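You operate a simulated robot arm through the tools that you are given. There is no shell and no other tool. Be economical: measure what you need, move in short steps, check, and stop when the job is done.

Carry out the task below with a simulated two-armed robot. There is one attempt and no reset: what you move stays moved.

TASK
Hold the orange tray on the sample bench steady with one hand, lift the gold weight out of it with the other and set it down on the sample bench. Set down upright: gold weight.

The check looks at the end state, three seconds after you hand in, the way a careful person would. Anything else that was tipped, shoved, dropped, spilled or broken makes it a failure.

THE ROBOT
Two 7-joint arms with two-finger grippers on one trunk, on a base that drives. Base frame: it is fixed to the floor where the robot stands at the start and does not move with it; the origin is under the middle of the robot, x ahead of it, y to its left, z up; the surface under the hand at the start is at about z = 860. Readings come in mm, degrees, newtons and seconds.
The left shoulder is at the start at [85, 216, 1117], the right one opposite. With the tool pointing down near the work surface each hand reaches from about 300 to 820 mm from the robot's upright axis, wherever it stands, measured 20 degrees to its own side. Places, roughly: sample bench [700, 200, 900]. Payload 3.18 kg a hand.
Tool frame (each hand has its own): the origin (TCP) lies between the finger pads and is the grasp point; the fingertips stand 30 mm ahead of it; z points along the fingers, y is the line along which they close. The gripper opens to 144 mm. The gripper's body begins 103 mm behind the TCP.
Orientation is that of the tool frame in the base frame, as a unit quaternion [x, y, z, w]. With the fingers straight down and closing along the base's y, the tool's x points along the base's -x, its y along +y and its z along -z.

THE INTERFACE
- The arms move only by the tool move_arm. It takes "left_motion", "right_motion" or both (then of equal length, played together; a hand with none holds still); each is a list of rows, each a list of 7 numbers: the shift along the base's x, y, z in units of 20 mm (1.0 is 20 mm), then the turn, a rotation vector about the base's x, y, z in units of 5 degrees (1.0 is 5 degrees), then the finger opening in m, from 0 to 0.144. In form: [[tx, ty, tz, ax, ay, az, claw], ...]. A call has 1 to 10 rows; each row shifts and turns the commanded pose from where the row before left it. A call with a number of a shift or a turn outside -1 to 1 is refused whole. Each row takes 0.2 s and may step no farther than 50 mm and 8.6 degrees from the row before; otherwise, or with a gripper value out of range, the whole call is refused. A pose out of reach is approached as far as the arm can. The call stops where the force on the tool passes 40 N (or 10 N more than at its start, if that is more) or the arm is blocked; 0.2 s more then pass. Each finger halts on what it meets, pressing with about 38 N; the grip force reading is that of the motor and also rises with nothing between the fingers. The clock runs only during rows and for 0.2 s after the last one: add rows that do not move to give the fingers time. The reply holds the time, the measured pose of the TCP, the force on the tool along the base axes, the opening and the grip force, in the units named above and with some noise, with the torque about the TCP (base axes, N m) and any sound that the robot's microphone picked up.
- Cameras (640 x 400 px; columns grow to the right, rows downward): "scene" is now at [188.4, -2.1, 1294.5]; the picture's right is [-0.16, -0.99, 0.00], its down [-0.54, 0.09, -0.84] and it looks along [0.82, -0.13, -0.55] (base axes); focal length 273 px, centre (320, 200). "left" rides on the left gripper at [76, -16, -143] in its tool frame; the picture's right is [0.21, 0.98, 0.00], its down [-0.84, 0.18, -0.51] and it looks along [-0.50, 0.11, 0.86] (tool axes); focal length 218 px, centre (320, 200). "right" rides on the right gripper at [76, 16, -143] in its tool frame; the picture's right is [-0.21, 0.98, 0.00], its down [-0.84, -0.18, -0.51] and it looks along [-0.50, -0.11, 0.86] (tool axes); focal length 218 px, centre (320, 200). There is no depth. A picture from a camera that has moved, and an enlarged one, comes with that camera's place and axes in the base frame and with its lens. The place of the scene camera against the robot may be out by one fixed shift of up to 25 mm in any direction.
- get_image(camera): a new picture of that camera. It takes no simulated time.
- raise_lower(by): slides the trunk up (or, below 0, down) by that many mm; the arms and the scene camera ride with it, the base frame stays. It gives what a move gives, with no picture.
- steer(legs): drives the robot by 1 to 6 legs, each [ahead, left, turn to the left] in mm, mm and degrees, along the robot's own axes; the way and the turn of a leg run together, so that a leg with both is an arc; at most 1500 mm and 180 degrees a leg. The arms and the cameras ride along, it lands a little off, and it stops where it bumps. It gives what a move gives.
- turn_head(pan, tilt): turns the head with the scene camera to pan (to the left, within 80 degrees either way) and tilt (down, from -29 to 69), counted from straight ahead of the robot. It gives what a move gives.
- inspect(camera, box): a new picture of the part [left, top, right, bottom] of that camera's present view, enlarged. It takes no simulated time.
- finish_job(): hands the job in; it is judged then, once.

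Work in short steps. Places have to be worked out from the pictures, the camera data and where the tool is seen: move nearer, look again, correct. Check each grasp and each placing, and mend what went wrong. You have 120 turns and 92 pictures in all, those below and enlarged ones among them. Open the grippers and draw the arms clear of the work before you hand the job in, unless the task says otherwise; then end with one line.

The tools are called as name(argument=value, ...) on one line, values as JSON. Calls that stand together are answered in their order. move_arm: Moves the arms, as the interface text tells. Its arguments: {"type":"object","properties":{"left_motion":{"type":"array","items":{"type":"array","items":{"type":"number"}}},"right_motion":{"type":"array","items":{"type":"array","items":{"type":"number"}}}},"required":[]} The other tools are called the same way: raise_lower (by) slides the trunk up or down; steer (legs) drives the base; turn_head (pan, tilt) turns the head that bears the scene camera; get_image (camera) takes a picture; inspect (camera, box) takes an enlarged picture of a part of a camera's view; finish_job () hands the job in.

At the start:

```text
time: 0.0
left_tcp_pos: [470.1, 156.7, 1131.7]
left_ee_rot: [-0.002, 1.0, -0.002, 0.0]
left_contact_force: [-0.4, -0.5, 0.1]
left_wrist_torque: [0.0, 0.04, 0.01]
left_width: 144.0
left_grip_force: 0.1
right_tcp_pos: [452.4, -199.4, 1127.4]
right_ee_rot: [0.0, 1.0, 0.0, 0.0]
right_contact_force: [0.8, 0.5, -0.6]
right_wrist_torque: [-0.03, 0.02, -0.02]
right_width: 143.8
right_grip_force: 0.1
trunk travel left (down, up): [-200.0, 169.0]
robot x, y, heading: [1.5, -2.3, 0.2]
head pan, tilt: [-9.2, 33.3]
```

scene: 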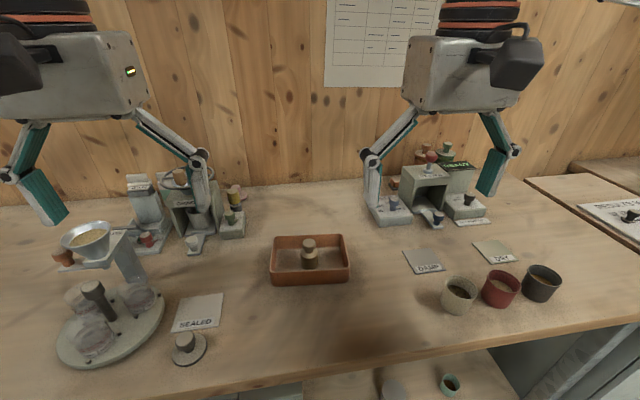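
right: 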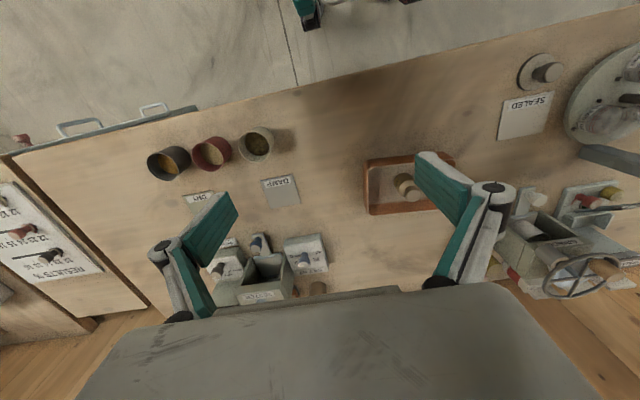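
left: 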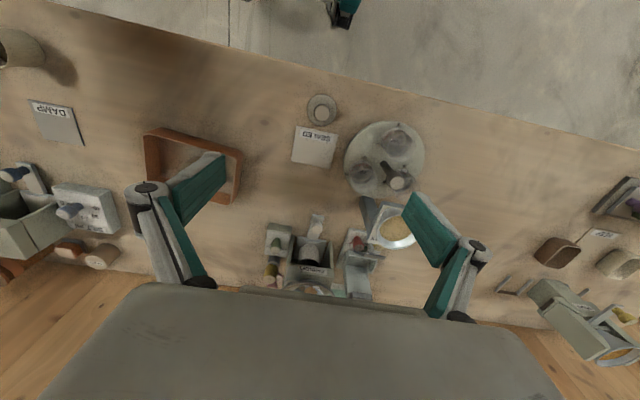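

The tray sits around x≈590, y≈-45 with the gold weight in it. I'll look closer at it first.

inspect(camera="scene", box=[240, 210, 380, 300])

inspect(camera="right", box=[340, 130, 480, 230])

```text
4.44 times, centred on (310, 255) of scene
camera zoom: at [188.4, -2.1, 1294.5], right [-0.16, -0.99, 0.0], down [-0.54, 0.09, -0.84], along [0.82, -0.13, -0.55], focal length 1213 px, centre (364, -44)
```

zoom: 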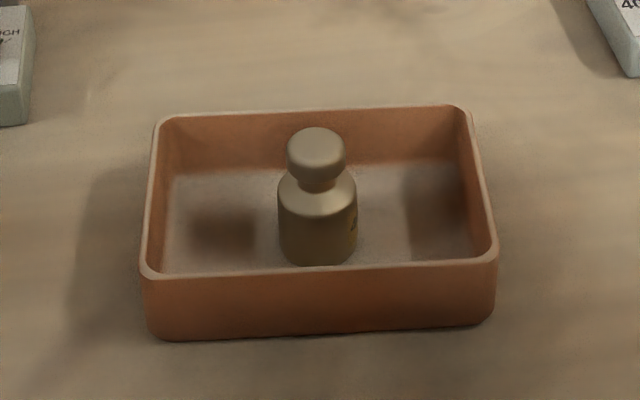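

```text
4.00 times, centred on (410, 180) of right
camera zoom: at [375.4, -183.0, 1271.5], right [0.21, 0.98, 0.0], down [0.84, -0.18, 0.51], along [0.5, -0.11, -0.86], focal length 873 px, centre (-40, 280)
```

zoom: 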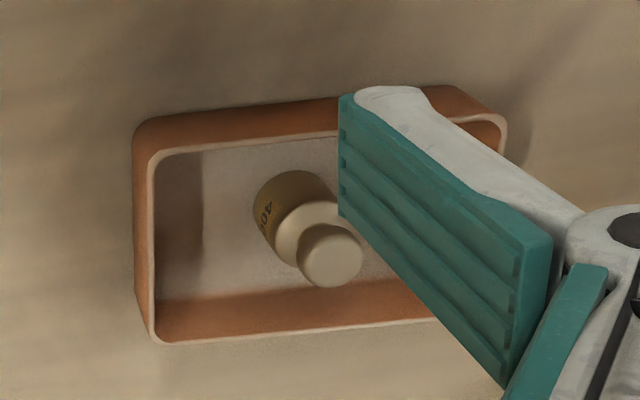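

Tray centre is about (604,-58), yawed about -6°, with the weight near (600,-62). The left hand will grip the near wall while tilted outward, so the right hand can come straight down. I start by turning the left hand -90° about z.

move_arm(left_motion=[[0, 0, 0, 0, 0, -1, 0.144], [0, 0, 0, 0, 0, -1, 0.144], [0, 0, 0, 0, 0, -1, 0.144], [0, 0, 0, 0, 0, -1, 0.144], [0, 0, 0, 0, 0, -1, 0.144], [0, 0, 0, 0, 0, -1, 0.12], [0, 0, 0, 0, 0, -1, 0.1], [0, 0, 0, 0, 0, -1, 0.08], [0, 0, 0, 0, 0, -1, 0.06], [0, 0, 0, 0, 0, -1, 0.05]])

move_arm(left_motion=[[0, 0, 0, 0, 0, -1, 0.05], [0, 0, 0, 0, 0, -1, 0.05], [0, 0, 0, 0, 0, -1, 0.05], [0, 0, 0, 0, 0, -1, 0.05], [0, 0, 0, 0, 0, -1, 0.05], [0, 0, 0, 0, 0, -1, 0.05], [0, 0, 0, 0, 0, -1, 0.05], [0, 0, 0, 0, 0, -1, 0.05], [0, 0, 0, 0, 0, -1, 0.05], [0, 0, 0, 0, 0, 0, 0.05]])

get_image(camera="scene")

get_image(camera="right")

```text
time: 2.2
left_tcp_pos: [469.6, 158.0, 1133.2]
left_ee_rot: [0.172, 0.985, -0.001, 0.0]
left_contact_force: [0.4, -0.1, -0.3]
left_wrist_torque: [0.03, -0.03, 0.02]
left_width: 50.0
left_grip_force: 0.1
left hand out of reach, approached as far as the arm can: row 5, 6, 7, 8, 9, 10
right_tcp_pos: [452.2, -199.2, 1128.0]
right_ee_rot: [0.0, 1.0, 0.001, 0.0]
right_contact_force: [0.9, 0.5, 0.1]
right_wrist_torque: [0.01, 0.04, 0.01]
right_width: 144.0
right_grip_force: 0.1
trunk travel left (down, up): [-200.0, 169.0]
robot x, y, heading: [-2.7, 3.6, 0.0]
head pan, tilt: [-9.2, 33.3]
```

```text
time: 4.4
left_tcp_pos: [459.6, 154.9, 1126.9]
left_ee_rot: [0.22, 0.976, -0.005, 0.012]
left_contact_force: [-0.5, 0.4, -0.3]
left_wrist_torque: [0.0, 0.03, 0.03]
left_width: 50.0
left_grip_force: 0.0
left hand out of reach, approached as far as the arm can: row 1, 2, 3, 4, 5, 6, 7, 8, 9
right_tcp_pos: [453.5, -200.0, 1128.2]
right_ee_rot: [0.0, 1.0, 0.0, 0.0]
right_contact_force: [0.0, 0.5, -0.5]
right_wrist_torque: [0.02, 0.0, -0.01]
right_width: 144.0
right_grip_force: 0.0
trunk travel left (down, up): [-200.0, 169.0]
robot x, y, heading: [-1.4, 2.7, -0.0]
head pan, tilt: [-9.2, 33.3]
```

```text
86 pictures are left
camera scene: at [188.5, -2.4, 1294.5], right [-0.16, -0.99, 0.0], down [-0.54, 0.09, -0.84], along [0.82, -0.13, -0.55], focal length 273 px, centre (320, 200)
```

scene: 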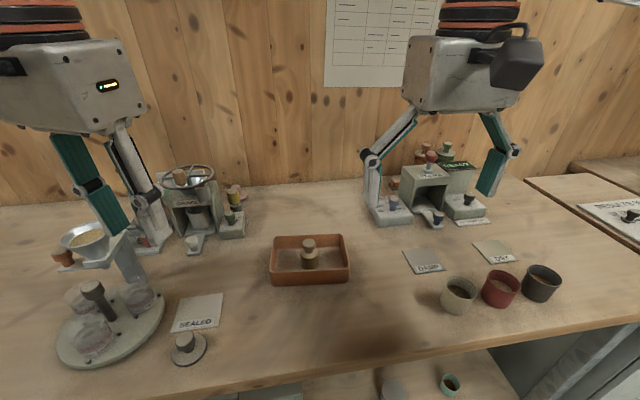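

```text
85 pictures are left
camera right: at [375.4, -183.4, 1271.4], right [0.21, 0.98, 0.0], down [0.84, -0.18, 0.51], along [0.5, -0.11, -0.86], focal length 218 px, centre (320, 200)
```

right: 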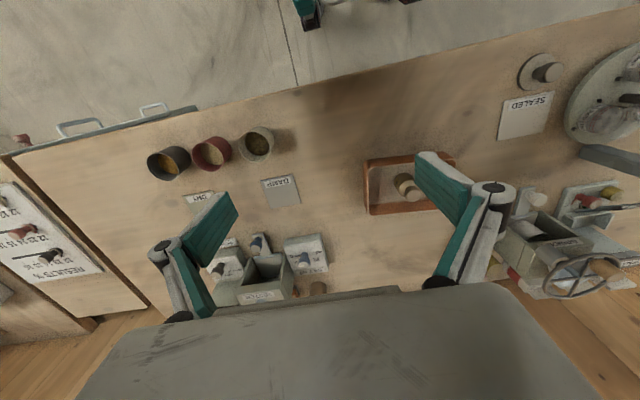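

Negative yaw hits a joint limit, so I'll turn the left hand the other way, toward +84°, and read back where it is.

move_arm(left_motion=[[0, 0, 0, 0, 0, 1, 0.05], [0, 0, 0, 0, 0, 1, 0.05], [0, 0, 0, 0, 0, 1, 0.05], [0, 0, 0, 0, 0, 1, 0.05], [0, 0, 0, 0, 0, 1, 0.05], [0, 0, 0, 0, 0, 1, 0.05], [0, 0, 0, 0, 0, 1, 0.05], [0, 0, 0, 0, 0, 1, 0.05], [0, 0, 0, 0, 0, 1, 0.05], [0, 0, 0, 0, 0, 1, 0.05]])

move_arm(left_motion=[[0, 0, 0, 0, 0, 1, 0.05], [0, 0, 0, 0, 0, 1, 0.05], [0, 0, 0, 0, 0, 1, 0.05], [0, 0, 0, 0, 0, 1, 0.05], [0, 0, 0, 0, 0, 1, 0.05], [0, 0, 0, 0, 0, 1, 0.05], [0, 0, 0, 0, 0, 1, 0.05], [0, 0, 0, 0, 0, 1, 0.05], [0, 0, 0, 0, 0, 1, 0.05], [0, 0, 0, 0, 0, 1, 0.05]])

```text
time: 6.6
left_tcp_pos: [458.7, 155.1, 1126.3]
left_ee_rot: [-0.201, 0.979, -0.003, 0.002]
left_contact_force: [-1.1, -0.9, -0.7]
left_wrist_torque: [-0.01, -0.01, 0.03]
left_width: 49.9
left_grip_force: 0.1
right_tcp_pos: [452.5, -199.3, 1129.0]
right_ee_rot: [0.0, 1.0, 0.0, 0.0]
right_contact_force: [0.3, 0.5, -0.3]
right_wrist_torque: [-0.03, -0.01, -0.02]
right_width: 143.9
right_grip_force: 0.0
trunk travel left (down, up): [-200.0, 169.0]
robot x, y, heading: [2.0, -0.4, 0.2]
head pan, tilt: [-9.2, 33.3]
```

```text
time: 8.8
left_tcp_pos: [460.1, 155.3, 1126.7]
left_ee_rot: [-0.597, 0.802, -0.001, 0.004]
left_contact_force: [0.7, 0.4, -0.4]
left_wrist_torque: [0.03, -0.03, -0.02]
left_width: 49.7
left_grip_force: 0.0
right_tcp_pos: [453.1, -200.1, 1128.5]
right_ee_rot: [0.0, 1.0, 0.0, 0.001]
right_contact_force: [0.6, -0.4, 0.0]
right_wrist_torque: [0.01, 0.01, 0.01]
right_width: 143.8
right_grip_force: 0.0
trunk travel left (down, up): [-200.0, 169.0]
robot x, y, heading: [-0.5, -1.1, -0.3]
head pan, tilt: [-9.2, 33.3]
```

Left yaw is 73°. I'll finish to 84° and tilt the hand outward by about 40°.

move_arm(left_motion=[[0, 0, 0, 0, 0, 1, 0.05], [0, 0, 0, 0, 0, 1, 0.05], [0, 0, 0, -0.99, 0.1, 0, 0.05], [0, 0, 0, -0.99, 0.1, 0, 0.05], [0, 0, 0, -0.99, 0.1, 0, 0.05], [0, 0, 0, -0.99, 0.1, 0, 0.05], [0, 0, 0, -0.99, 0.1, 0, 0.05], [0, 0, 0, -0.99, 0.1, 0, 0.05], [0, 0, 0, -0.99, 0.1, 0, 0.05], [0, 0, 0, -0.99, 0.1, 0, 0.05]])

get_image(camera="left")

get_image(camera="right")

get_image(camera="scene")

```text
time: 11.0
left_tcp_pos: [459.4, 157.4, 1125.0]
left_ee_rot: [-0.626, 0.703, -0.231, -0.248]
left_contact_force: [0.4, 0.2, -0.8]
left_wrist_torque: [-0.04, 0.02, 0.01]
left_width: 50.1
left_grip_force: 0.1
right_tcp_pos: [452.9, -199.4, 1128.1]
right_ee_rot: [0.0, 1.0, -0.001, -0.001]
right_contact_force: [0.1, 1.0, 0.2]
right_wrist_torque: [-0.02, -0.01, -0.01]
right_width: 144.0
right_grip_force: 0.1
trunk travel left (down, up): [-200.0, 169.0]
robot x, y, heading: [1.3, -0.5, 0.2]
head pan, tilt: [-9.2, 33.3]
```

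```text
84 pictures are left
camera left: at [477.2, 187.5, 1285.1], right [-0.99, -0.05, 0.12], down [-0.07, 0.99, -0.15], along [-0.11, -0.16, -0.98], focal length 218 px, centre (320, 200)
```

left: 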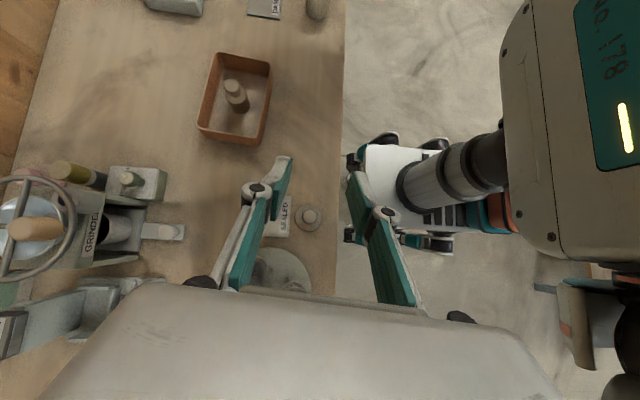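

```text
83 pictures are left
camera right: at [375.6, -182.5, 1271.4], right [0.21, 0.98, 0.0], down [0.84, -0.18, 0.51], along [0.5, -0.11, -0.86], focal length 218 px, centre (320, 200)
```

right: 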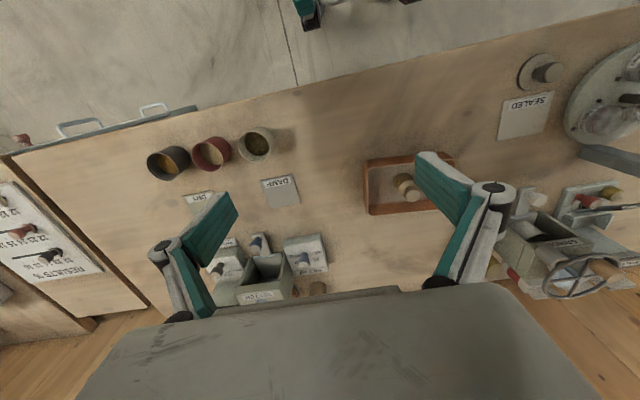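

```text
82 pictures are left
camera scene: at [188.6, -1.6, 1294.4], right [-0.16, -0.99, 0.0], down [-0.54, 0.09, -0.84], along [0.82, -0.13, -0.55], focal length 273 px, centre (320, 200)
```

scene: 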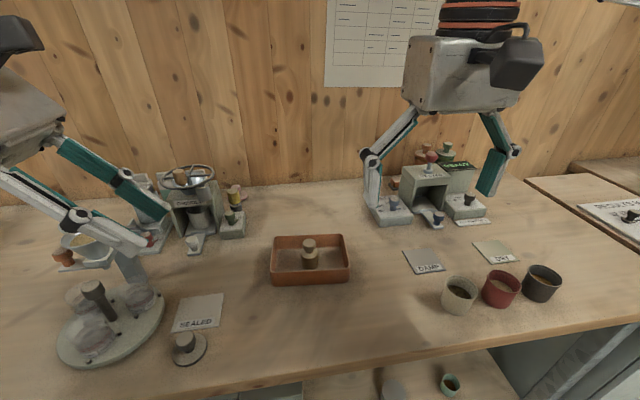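

The left hand is oriented well and its camera sees the tray nearly from above. I'll zoom in to measure it.

inspect(camera="left", box=[180, 40, 292, 160])

```text
3.33 times, centred on (236, 100) of left
camera zoom: at [477.2, 187.5, 1285.1], right [-0.99, -0.05, 0.12], down [-0.07, 0.99, -0.15], along [-0.11, -0.16, -0.98], focal length 728 px, centre (600, 533)
```

zoom: 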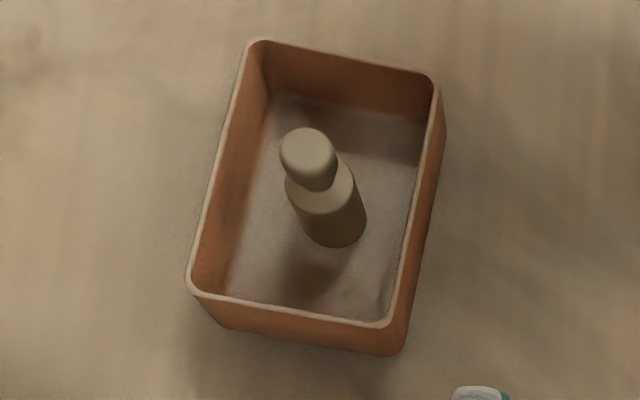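

Near wall runs from (541,-132) to (553,19), with the rim at about z=900. I'll move the left hand to a hover about 100 mm back along its approach line.

move_arm(left_motion=[[0.64, -0.54, -0.91, 0, 0, 0, 0.05], [0.64, -0.54, -0.91, 0, 0, 0, 0.05], [0.64, -0.54, -0.91, 0, 0, 0, 0.05], [0.64, -0.54, -0.91, 0, 0, 0, 0.05], [0.64, -0.54, -0.91, 0, 0, 0, 0.05], [0.64, -0.54, -0.91, 0, 0, 0, 0.05], [0.64, -0.54, -0.91, 0, 0, 0, 0.05], [0.64, -0.54, -0.91, 0, 0, 0, 0.05], [0, 0, 0, 0, 0, 0, 0.05]])

get_image(camera="left")

get_image(camera="scene")

```text
time: 13.0
left_tcp_pos: [562.1, 70.2, 979.3]
left_ee_rot: [-0.626, 0.702, -0.233, -0.247]
left_contact_force: [-0.3, -0.1, -0.2]
left_wrist_torque: [-0.01, -0.05, 0.01]
left_width: 49.9
left_grip_force: 0.1
right_tcp_pos: [452.6, -199.4, 1127.7]
right_ee_rot: [0.0, 1.0, -0.001, 0.001]
right_contact_force: [-0.8, 0.1, 0.9]
right_wrist_torque: [0.02, -0.03, 0.03]
right_width: 144.3
right_grip_force: 0.1
trunk travel left (down, up): [-200.0, 169.0]
robot x, y, heading: [5.4, 2.1, -0.1]
head pan, tilt: [-9.2, 33.3]
```

```text
80 pictures are left
camera left: at [579.9, 100.3, 1139.1], right [-0.99, -0.05, 0.12], down [-0.07, 0.99, -0.15], along [-0.11, -0.16, -0.98], focal length 218 px, centre (320, 200)
```

left: 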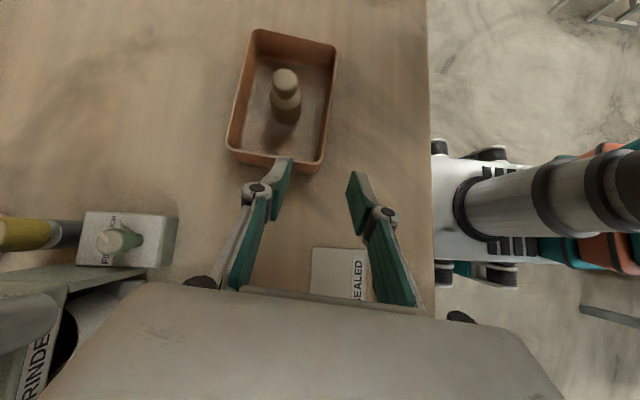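

```text
79 pictures are left
camera scene: at [188.0, -1.9, 1294.6], right [-0.16, -0.99, 0.0], down [-0.54, 0.09, -0.84], along [0.82, -0.13, -0.55], focal length 273 px, centre (320, 200)
```

scene: 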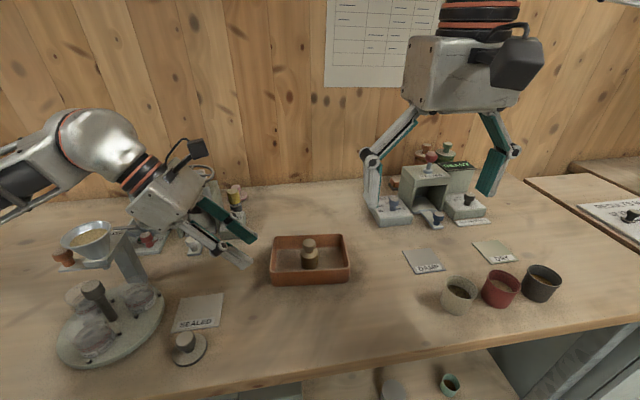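

I'll zoom the left camera on the near wall to refine the target.

inspect(camera="left", box=[220, 20, 380, 220])

```text
2.00 times, centred on (300, 120) of left
camera zoom: at [579.9, 100.3, 1139.1], right [-0.99, -0.05, 0.12], down [-0.07, 0.99, -0.15], along [-0.11, -0.16, -0.98], focal length 436 px, centre (360, 360)
```

zoom: 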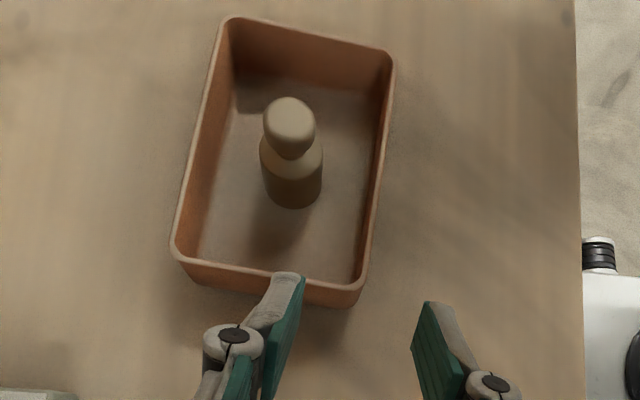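

Refined: near wall centreline is about x=552.5 at y=-3. I'll narrow the opening to 32 mm and advance to a point 50 mm short of that.

move_arm(left_motion=[[-0.11, -0.68, -0.64, 0, 0, 0, 0.032], [-0.11, -0.68, -0.64, 0, 0, 0, 0.032], [-0.11, -0.68, -0.6, 0, 0, 0, 0.032], [0, 0, 0, 0, 0, 0, 0.032]])

inspect(camera="left", box=[200, 20, 440, 220])

inspect(camera="scene", box=[200, 190, 380, 310])

```text
time: 14.0
left_tcp_pos: [554.4, 30.3, 941.1]
left_ee_rot: [-0.626, 0.702, -0.232, -0.247]
left_contact_force: [-0.7, 0.2, 0.3]
left_wrist_torque: [0.0, 0.0, 0.01]
left_width: 31.9
left_grip_force: 0.1
right_tcp_pos: [454.2, -200.3, 1128.6]
right_ee_rot: [0.0, 1.0, 0.0, 0.0]
right_contact_force: [0.0, 0.0, 0.8]
right_wrist_torque: [0.02, 0.0, 0.01]
right_width: 144.3
right_grip_force: 0.1
trunk travel left (down, up): [-200.0, 169.0]
robot x, y, heading: [0.6, -3.8, -0.4]
head pan, tilt: [-9.2, 33.3]
```

```text
2.00 times, centred on (320, 120) of left
camera zoom: at [572.3, 60.2, 1101.7], right [-0.99, -0.05, 0.12], down [-0.07, 0.99, -0.15], along [-0.11, -0.16, -0.98], focal length 436 px, centre (320, 360)
```

zoom: 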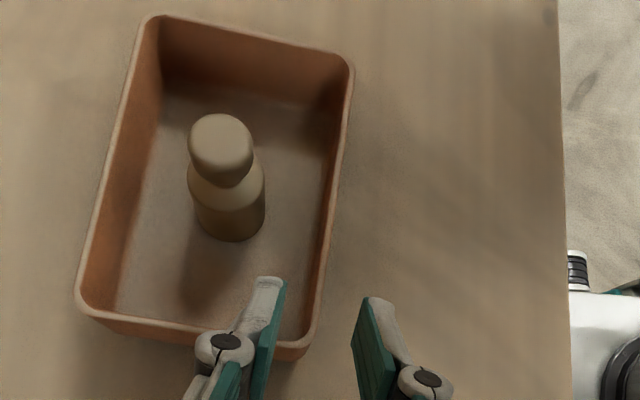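

```text
3.33 times, centred on (290, 250) of scene
camera zoom: at [188.3, -1.9, 1294.5], right [-0.16, -0.99, 0.0], down [-0.54, 0.09, -0.84], along [0.82, -0.13, -0.55], focal length 910 px, centre (420, 33)
```

zoom: 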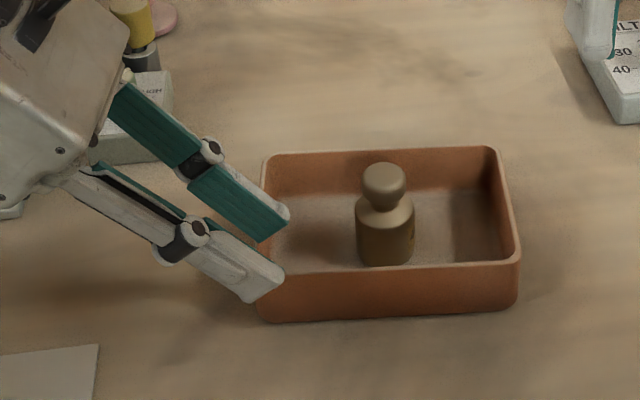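

The predicted wall point projects onto the rim in the picture, so the estimate holds. I'll advance to straddle the wall.

move_arm(left_motion=[[-0.03, -0.55, -0.65, 0, 0, 0, 0.032], [-0.03, -0.55, -0.65, 0, 0, 0, 0.032], [-0.03, -0.55, -0.65, 0, 0, 0, 0.032], [0, 0, 0, 0, 0, 0, 0.032]])

inspect(camera="left", box=[200, 20, 440, 220])

inspect(camera="scene", box=[200, 190, 380, 310])

```text
time: 15.0
left_tcp_pos: [553.8, -2.7, 904.5]
left_ee_rot: [-0.626, 0.703, -0.231, -0.247]
left_contact_force: [-0.4, 0.2, -0.1]
left_wrist_torque: [-0.03, -0.01, 0.04]
left_width: 31.8
left_grip_force: 0.0
right_tcp_pos: [452.2, -199.7, 1128.9]
right_ee_rot: [0.0, 1.0, 0.001, 0.0]
right_contact_force: [0.3, 0.1, 0.4]
right_wrist_torque: [-0.04, -0.01, 0.01]
right_width: 144.3
right_grip_force: 0.1
trunk travel left (down, up): [-200.0, 169.0]
robot x, y, heading: [-3.3, 2.3, -0.0]
head pan, tilt: [-9.2, 33.3]
```

```text
2.00 times, centred on (320, 120) of left
camera zoom: at [571.2, 27.5, 1063.1], right [-0.99, -0.05, 0.12], down [-0.07, 0.99, -0.15], along [-0.11, -0.16, -0.98], focal length 436 px, centre (320, 360)
```

zoom: 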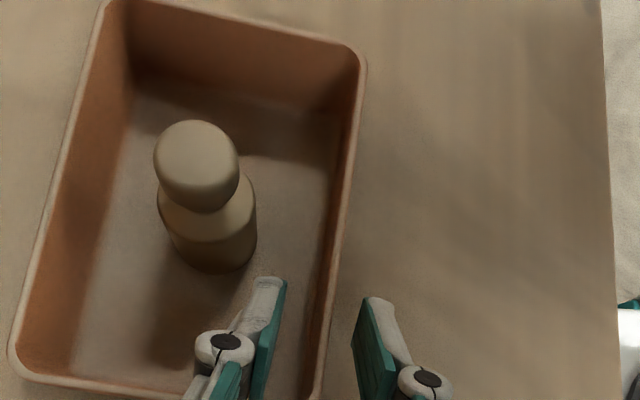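

```text
3.33 times, centred on (290, 250) of scene
camera zoom: at [188.3, -1.9, 1294.5], right [-0.16, -0.99, 0.0], down [-0.54, 0.09, -0.84], along [0.82, -0.13, -0.55], focal length 910 px, centre (420, 33)
```

zoom: 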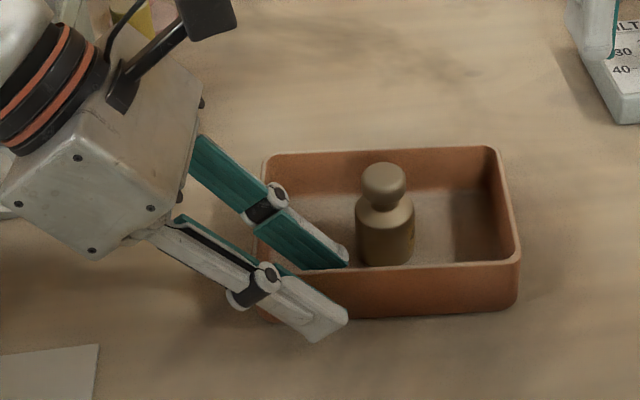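

The fingers straddle the wall about 1.4 mm off centre. I'll correct that and close gently.

move_arm(left_motion=[[-0.07, 0, -0.1, 0, 0, 0, 0.026], [0, 0, 0, 0, 0, 0, 0.018], [0, 0, 0, 0, 0, 0, 0.012], [0, 0, 0, 0, 0, 0, 0.008], [0, 0, 0, 0, 0, 0, 0.005], [0, 0, 0, 0, 0, 0, 0.002], [0, 0, 0, 0, 0, 0, 0.0], [0, 0, 0, 0, 0, 0, 0.0]])

get_image(camera="right")

inspect(camera="scene", box=[200, 190, 380, 310])

```text
time: 16.8
left_tcp_pos: [553.6, -3.3, 902.0]
left_ee_rot: [-0.626, 0.703, -0.231, -0.247]
left_contact_force: [1.4, 0.7, -0.9]
left_wrist_torque: [0.01, 0.2, 0.1]
left_width: 6.2
left_grip_force: 35.1
right_tcp_pos: [452.5, -199.6, 1126.7]
right_ee_rot: [0.0, 1.0, 0.0, -0.001]
right_contact_force: [0.2, -0.4, -1.1]
right_wrist_torque: [0.03, 0.01, 0.03]
right_width: 143.9
right_grip_force: 0.1
trunk travel left (down, up): [-200.0, 169.0]
robot x, y, heading: [1.3, 1.9, 0.4]
head pan, tilt: [-9.2, 33.3]
```

```text
73 pictures are left
camera right: at [375.5, -183.0, 1271.5], right [0.21, 0.98, 0.0], down [0.84, -0.18, 0.51], along [0.5, -0.11, -0.86], focal length 218 px, centre (320, 200)
```

right: 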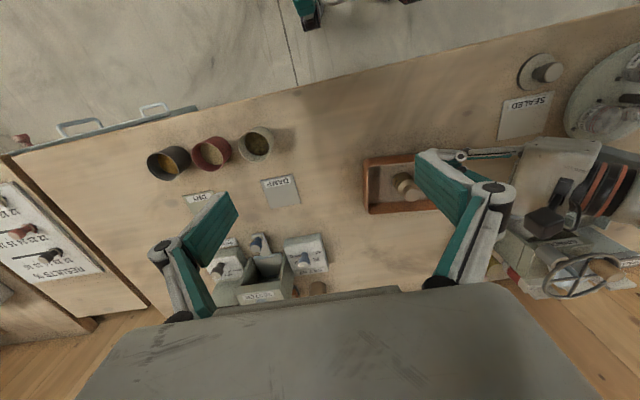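

```text
3.33 times, centred on (290, 250) of scene
camera zoom: at [188.6, -2.0, 1294.5], right [-0.16, -0.99, 0.0], down [-0.54, 0.09, -0.84], along [0.82, -0.13, -0.55], focal length 910 px, centre (420, 33)
```

zoom: 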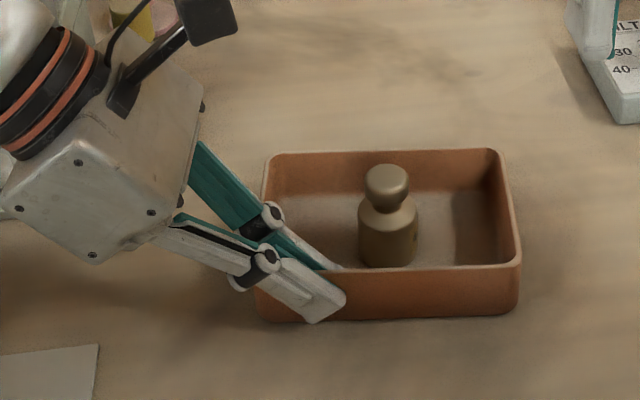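

Tray is held: 6.2 mm wall, 35 N. To stay clear of the left camera I'll pitch the right hand back 35° and come in along that slanted line, closing along y. I pitch it now and narrow the opening.

move_arm(right_motion=[[0, 0, 0, 0, -1, 0, 0.13], [0, 0, 0, 0, -1, 0, 0.12], [0, 0, 0, 0, -1, 0, 0.11], [0, 0, 0, 0, -1, 0, 0.1], [0, 0, 0, 0, -1, 0, 0.09], [0, 0, 0, 0, -1, 0, 0.08], [0, 0, 0, 0, -1, 0, 0.076], [0, 0, 0, 0, 0, 0, 0.076]])

get_image(camera="right")

```text
time: 18.6
left_tcp_pos: [551.5, -3.2, 903.3]
left_ee_rot: [-0.626, 0.702, -0.232, -0.247]
left_contact_force: [0.7, 0.3, 0.8]
left_wrist_torque: [0.04, 0.2, 0.14]
left_width: 6.0
left_grip_force: 35.3
right_tcp_pos: [453.4, -200.4, 1127.8]
right_ee_rot: [0.001, 0.954, 0.0, 0.301]
right_contact_force: [-0.6, 0.8, 0.1]
right_wrist_torque: [0.01, -0.02, -0.02]
right_width: 76.1
right_grip_force: 0.0
trunk travel left (down, up): [-200.0, 169.0]
robot x, y, heading: [0.8, 1.8, -0.2]
head pan, tilt: [-9.2, 33.3]
```

```text
71 pictures are left
camera right: at [307.1, -183.2, 1201.3], right [0.17, 0.98, 0.12], down [0.4, -0.18, 0.9], along [0.9, -0.11, -0.42], focal length 218 px, centre (320, 200)
```

right: 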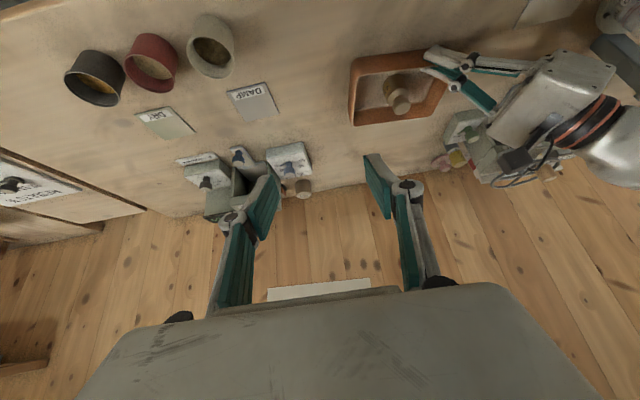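

Clear view. I'll move the right hand to the hover point about 130 mm back on the slanted approach line.

move_arm(right_motion=[[0.45, 0.89, -0.75, 0, 0, 0, 0.076], [0.45, 0.89, -0.75, 0, 0, 0, 0.076], [0.45, 0.89, -0.75, 0, 0, 0, 0.076], [0.45, 0.89, -0.75, 0, 0, 0, 0.076], [0.45, 0.89, -0.75, 0, 0, 0, 0.076], [0.45, 0.89, -0.75, 0, 0, 0, 0.076], [0.45, 0.89, -0.75, 0, 0, 0, 0.076], [0.45, 0.89, -0.75, 0, 0, 0, 0.076], [0, 0, 0, 0, 0, 0, 0.076]])

get_image(camera="right")

get_image(camera="scene")

get_image(camera="left")

```text
time: 20.6
left_tcp_pos: [552.2, -2.7, 902.2]
left_ee_rot: [-0.626, 0.703, -0.231, -0.248]
left_contact_force: [-0.3, -0.1, 0.0]
left_wrist_torque: [0.14, 0.2, -0.02]
left_width: 5.9
left_grip_force: 34.9
right_tcp_pos: [524.8, -56.2, 1005.6]
right_ee_rot: [0.001, 0.954, 0.0, 0.299]
right_contact_force: [0.2, -0.6, 0.3]
right_wrist_torque: [0.02, 0.0, -0.03]
right_width: 76.1
right_grip_force: 0.2
trunk travel left (down, up): [-200.0, 169.0]
robot x, y, heading: [0.3, 3.4, 0.0]
head pan, tilt: [-9.2, 33.3]
```

```text
70 pictures are left
camera right: at [379.1, -40.0, 1080.7], right [0.17, 0.98, 0.12], down [0.4, -0.18, 0.9], along [0.9, -0.11, -0.42], focal length 218 px, centre (320, 200)
```

right: 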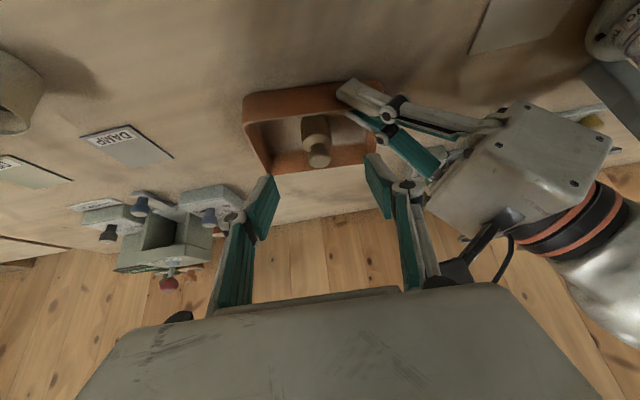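

```text
69 pictures are left
camera scene: at [188.5, -2.0, 1294.5], right [-0.16, -0.99, 0.0], down [-0.54, 0.09, -0.84], along [0.82, -0.13, -0.55], focal length 273 px, centre (320, 200)
```

scene: 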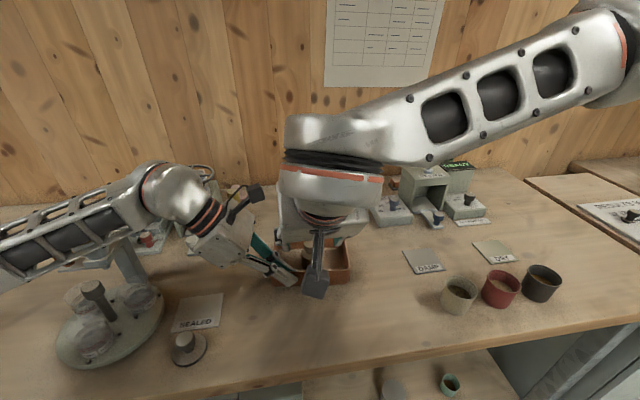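

```text
68 pictures are left
camera left: at [570.0, 27.3, 1061.4], right [-0.99, -0.05, 0.12], down [-0.07, 0.99, -0.15], along [-0.11, -0.16, -0.98], focal length 218 px, centre (320, 200)
```

left: 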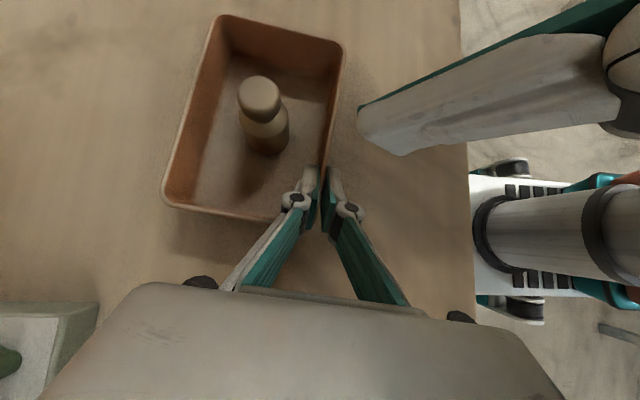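

Alignment looks good, with the weight at y≈-58 and the right hand at y=-56. I'll advance 70 mm along the tool axis and check.

move_arm(right_motion=[[0.5, -0.03, -0.72, 0, 0, 0, 0.076], [0.5, -0.03, -0.72, 0, 0, 0, 0.076], [0.5, -0.02, -0.72, 0, 0, 0, 0.076], [0.5, -0.02, -0.72, 0, 0, 0, 0.076], [0, 0, 0, 0, 0, 0, 0.076]])

get_image(camera="right")

get_image(camera="left")

inspect(camera="scene", box=[200, 140, 400, 310])

```text
time: 21.8
left_tcp_pos: [552.2, -3.1, 901.5]
left_ee_rot: [-0.627, 0.702, -0.233, -0.247]
left_contact_force: [0.7, 1.7, -0.4]
left_wrist_torque: [0.07, 0.24, 0.06]
left_width: 6.0
left_grip_force: 35.8
right_tcp_pos: [564.8, -58.3, 948.2]
right_ee_rot: [0.0, 0.954, 0.001, 0.3]
right_contact_force: [0.1, -0.4, -0.1]
right_wrist_torque: [0.04, -0.02, 0.03]
right_width: 75.9
right_grip_force: 0.1
trunk travel left (down, up): [-200.0, 169.0]
robot x, y, heading: [1.9, -3.6, -0.1]
head pan, tilt: [-9.2, 33.3]
```

```text
67 pictures are left
camera right: at [419.6, -41.7, 1022.7], right [0.17, 0.98, 0.12], down [0.4, -0.18, 0.9], along [0.9, -0.11, -0.42], focal length 218 px, centre (320, 200)
```

right: 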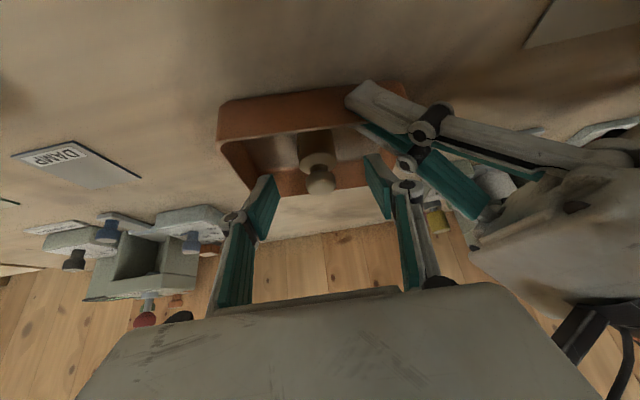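

```text
66 pictures are left
camera left: at [569.9, 27.2, 1061.4], right [-0.99, -0.05, 0.12], down [-0.07, 0.99, -0.15], along [-0.11, -0.16, -0.98], focal length 218 px, centre (320, 200)
```

left: 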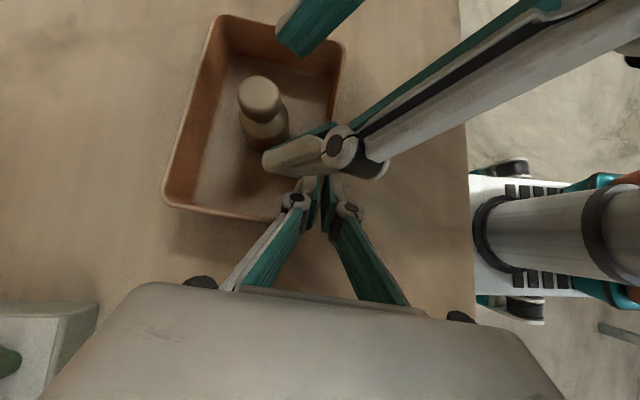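

```text
2.35 times, centred on (300, 225) of scene
camera zoom: at [188.5, -2.0, 1294.5], right [-0.16, -0.99, 0.0], down [-0.54, 0.09, -0.84], along [0.82, -0.13, -0.55], focal length 642 px, centre (367, 141)
```

zoom: 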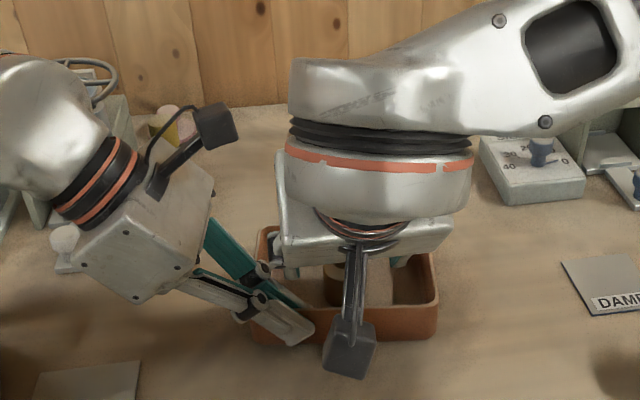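

The knob is centred between the right fingers and clearances look adequate. I'll narrow to 64 mm and advance the rest of the way.

move_arm(right_motion=[[0, 0, 0, 0, 0, 0, 0.064], [0.58, 0, -0.78, 0, 0, 0, 0.064], [0.58, 0, -0.76, 0, 0, 0, 0.064], [0.58, 0, -0.76, 0, 0, 0, 0.064], [0, 0, 0, 0, 0, 0, 0.064]])

get_image(camera="right")

get_image(camera="left")

```text
time: 23.0
left_tcp_pos: [552.3, -2.7, 902.0]
left_ee_rot: [-0.625, 0.703, -0.232, -0.248]
left_contact_force: [-0.7, 1.6, 0.0]
left_wrist_torque: [0.03, 0.25, 0.05]
left_width: 5.7
left_grip_force: 34.0
right_tcp_pos: [598.4, -59.8, 903.4]
right_ee_rot: [0.0, 0.954, 0.0, 0.3]
right_contact_force: [-0.2, -0.6, 0.3]
right_wrist_torque: [-0.02, -0.01, 0.01]
right_width: 63.9
right_grip_force: 0.0
trunk travel left (down, up): [-200.0, 169.0]
robot x, y, heading: [2.1, -1.4, 0.0]
head pan, tilt: [-9.2, 33.3]
```

```text
64 pictures are left
camera right: at [453.5, -42.3, 977.8], right [0.17, 0.98, 0.12], down [0.4, -0.18, 0.9], along [0.9, -0.11, -0.42], focal length 218 px, centre (320, 200)
```

right: 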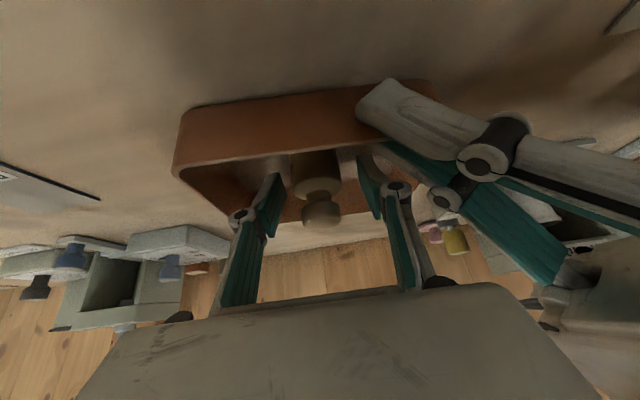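

```text
63 pictures are left
camera left: at [569.8, 27.1, 1061.4], right [-0.99, -0.05, 0.12], down [-0.07, 0.99, -0.15], along [-0.11, -0.16, -0.98], focal length 218 px, centre (320, 200)
```

left: 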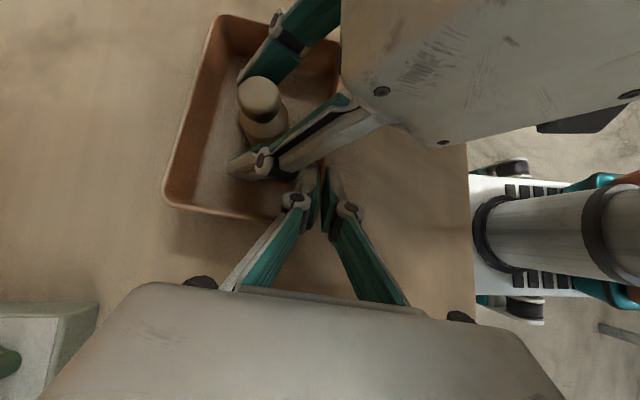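

The weight is centred between the fingertips. I'll close gradually.

move_arm(right_motion=[[0, 0, 0, 0, 0, 0, 0.054], [0, 0, 0, 0, 0, 0, 0.047], [0, 0, 0, 0, 0, 0, 0.042], [0, 0, 0, 0, 0, 0, 0.038], [0, 0, 0, 0, 0, 0, 0.034], [0, 0, 0, 0, 0, 0, 0.03], [0, 0, 0, 0, 0, 0, 0.02], [0, 0, 0, 0, 0, 0, 0.02]])

get_image(camera="right")

inspect(camera="left", box=[140, 0, 380, 220])

```text
time: 24.8
left_tcp_pos: [552.0, -3.6, 902.6]
left_ee_rot: [-0.627, 0.702, -0.232, -0.247]
left_contact_force: [0.2, 1.1, -0.2]
left_wrist_torque: [0.05, 0.22, 0.03]
left_width: 6.2
left_grip_force: 34.9
right_tcp_pos: [598.8, -59.4, 904.2]
right_ee_rot: [0.001, 0.954, 0.0, 0.301]
right_contact_force: [0.5, -1.5, -0.1]
right_wrist_torque: [-0.01, -0.01, -0.01]
right_width: 36.4
right_grip_force: 38.0
trunk travel left (down, up): [-200.0, 169.0]
robot x, y, heading: [-0.8, 0.8, 0.2]
head pan, tilt: [-9.2, 33.3]
```

```text
62 pictures are left
camera right: at [453.4, -42.5, 978.1], right [0.17, 0.98, 0.12], down [0.4, -0.18, 0.9], along [0.9, -0.11, -0.42], focal length 218 px, centre (320, 200)
```

right: 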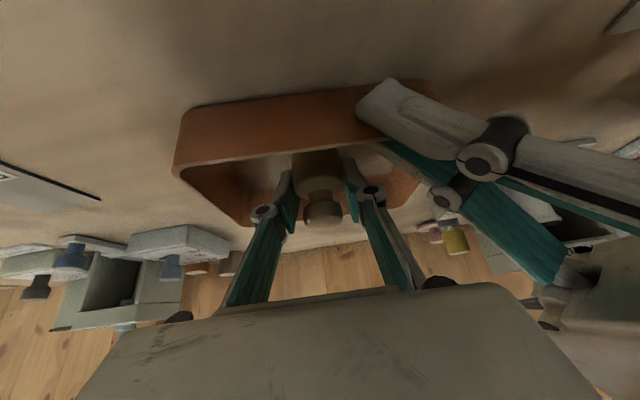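

```text
1.82 times, centred on (260, 110) of left
camera zoom: at [569.9, 27.1, 1061.4], right [-0.99, -0.05, 0.12], down [-0.07, 0.99, -0.15], along [-0.11, -0.16, -0.98], focal length 397 px, centre (429, 364)
```

zoom: 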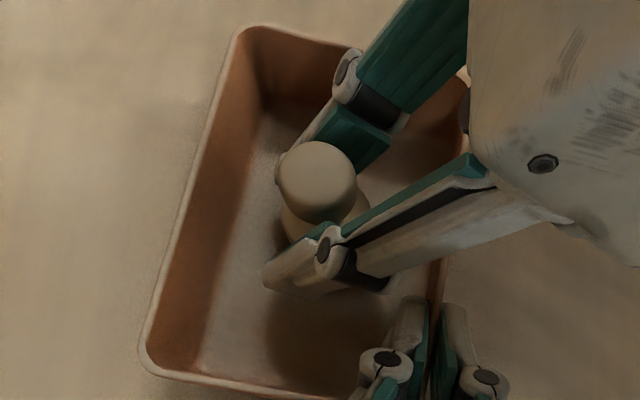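

Gripped: 36.4 mm at 38 N. I'll lift with drift toward -y to keep the right hand clear of the left camera.

move_arm(right_motion=[[0, 0, 0.4, 0, 0, 0, 0.02], [0, -0.4, 0.6, 0, 0, 0, 0.02], [0, -0.6, 0.75, 0, 0, 0, 0.02], [0, -0.6, 0.75, 0, 0, 0, 0.02], [0, 0, 0, 0, 0, 0, 0.02]])

get_image(camera="left")

get_image(camera="right")

```text
time: 26.0
left_tcp_pos: [551.8, -2.4, 901.7]
left_ee_rot: [-0.625, 0.703, -0.231, -0.247]
left_contact_force: [-0.3, 0.7, 1.5]
left_wrist_torque: [-0.21, 0.11, -0.04]
left_width: 6.1
left_grip_force: 35.0
right_tcp_pos: [599.7, -91.4, 954.8]
right_ee_rot: [-0.001, 0.954, 0.0, 0.299]
right_contact_force: [1.0, 0.5, -3.6]
right_wrist_torque: [0.02, -0.01, 0.01]
right_width: 25.3
right_grip_force: 38.0
trunk travel left (down, up): [-200.0, 169.0]
robot x, y, heading: [-1.0, 3.0, 0.1]
head pan, tilt: [-9.2, 33.3]
```

```text
60 pictures are left
camera left: at [569.9, 27.0, 1061.5], right [-0.99, -0.05, 0.12], down [-0.07, 0.99, -0.15], along [-0.11, -0.16, -0.98], focal length 218 px, centre (320, 200)
```

left: 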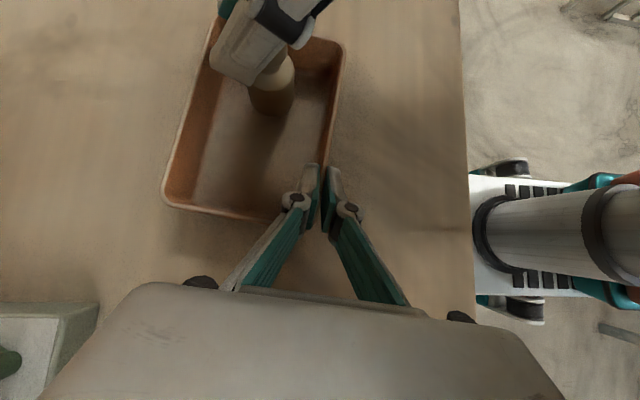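

```text
59 pictures are left
camera right: at [454.3, -74.7, 1028.5], right [0.17, 0.98, 0.12], down [0.4, -0.18, 0.9], along [0.9, -0.11, -0.42], focal length 218 px, centre (320, 200)
```

right: 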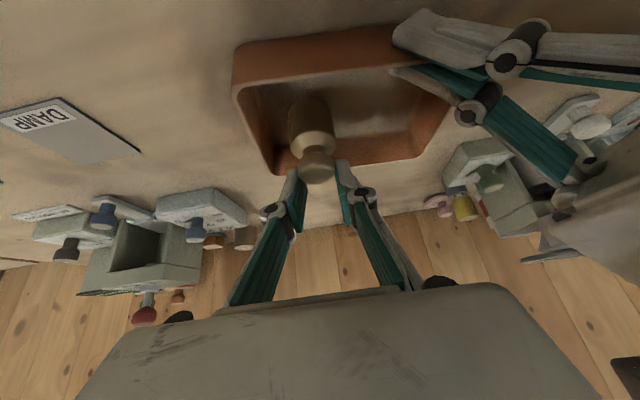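

Width fell to 25.3 mm, so the grip slid up to the knob, and the -3.6 N suggests it is still carrying the weight. I'll look closely.

inspect(camera="right", box=[220, 60, 420, 230])

inspect(camera="left", box=[150, 0, 370, 220])

inspect(camera="scene", box=[200, 140, 400, 310])

```text
2.35 times, centred on (320, 145) of right
camera zoom: at [454.3, -74.7, 1028.5], right [0.17, 0.98, 0.12], down [0.4, -0.18, 0.9], along [0.9, -0.11, -0.42], focal length 514 px, centre (320, 329)
```

zoom: 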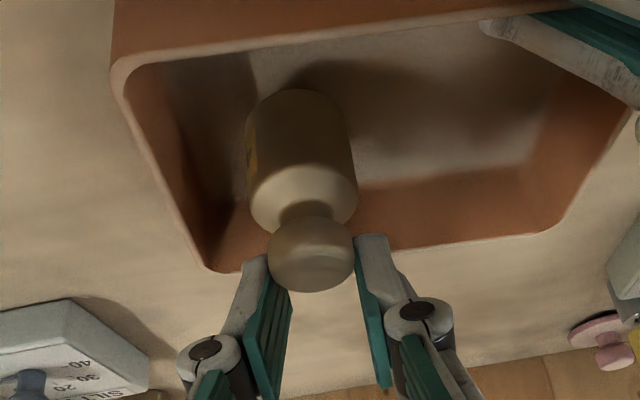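

```text
1.82 times, centred on (260, 110) of left
camera zoom: at [569.9, 27.0, 1061.5], right [-0.99, -0.05, 0.12], down [-0.07, 0.99, -0.15], along [-0.11, -0.16, -0.98], focal length 397 px, centre (429, 364)
```

zoom: 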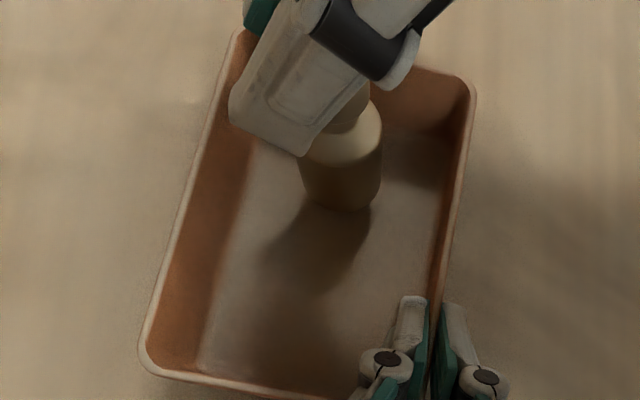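

```text
2.35 times, centred on (300, 225) of scene
camera zoom: at [188.7, -2.1, 1294.4], right [-0.16, -0.99, 0.0], down [-0.54, 0.09, -0.84], along [0.82, -0.13, -0.55], focal length 642 px, centre (367, 141)
```

zoom: 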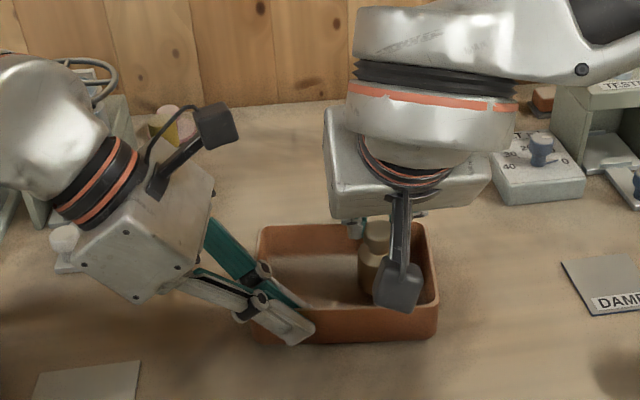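

The weight now hangs by its knob at the fingertips, upright and slightly off the tray floor. I'll lift it slowly straight up and check that it holds.

move_arm(right_motion=[[0, -0.1, 0.3, 0, 0, 0, 0.02], [0, -0.1, 0.4, 0, 0, 0, 0.02], [0, -0.1, 0.5, 0, 0, 0, 0.02], [0, 0, 0.5, 0, 0, 0, 0.02], [0, 0, 0.5, 0, 0, 0, 0.02], [0, 0, 0.4, 0, 0, 0, 0.02], [0, 0, 0, 0, 0, 0, 0.02]])

inspect(camera="right", box=[220, 60, 420, 230])

inspect(camera="scene", box=[200, 140, 400, 310])

```text
time: 27.6
left_tcp_pos: [552.3, -2.8, 902.2]
left_ee_rot: [-0.625, 0.703, -0.232, -0.247]
left_contact_force: [-0.4, 0.0, 2.2]
left_wrist_torque: [-0.2, 0.11, -0.02]
left_width: 5.9
left_grip_force: 35.1
right_tcp_pos: [600.7, -97.7, 1007.0]
right_ee_rot: [-0.001, 0.954, 0.0, 0.3]
right_contact_force: [-0.1, 0.4, -3.3]
right_wrist_torque: [0.02, 0.01, -0.01]
right_width: 25.4
right_grip_force: 37.7
trunk travel left (down, up): [-200.0, 169.0]
robot x, y, heading: [-2.2, -0.1, -0.1]
head pan, tilt: [-9.2, 33.3]
```

```text
2.35 times, centred on (320, 145) of right
camera zoom: at [454.5, -81.2, 1080.6], right [0.17, 0.98, 0.12], down [0.4, -0.18, 0.9], along [0.9, -0.11, -0.42], focal length 514 px, centre (320, 329)
```

zoom: 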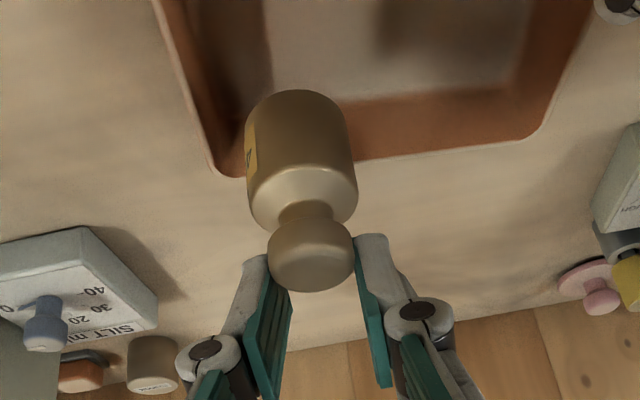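

```text
2.35 times, centred on (300, 225) of scene
camera zoom: at [188.5, -2.1, 1294.5], right [-0.16, -0.99, 0.0], down [-0.54, 0.09, -0.84], along [0.82, -0.13, -0.55], focal length 642 px, centre (367, 141)
```

zoom: 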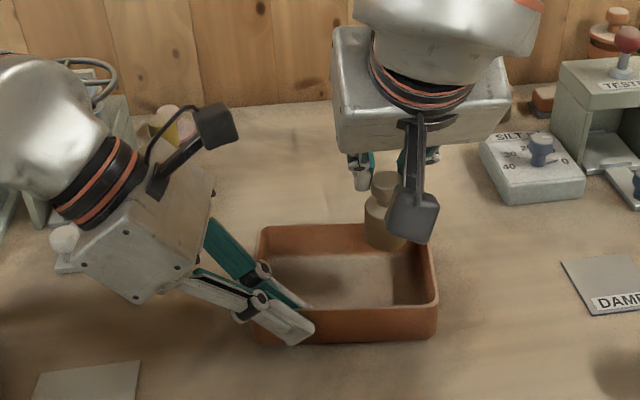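

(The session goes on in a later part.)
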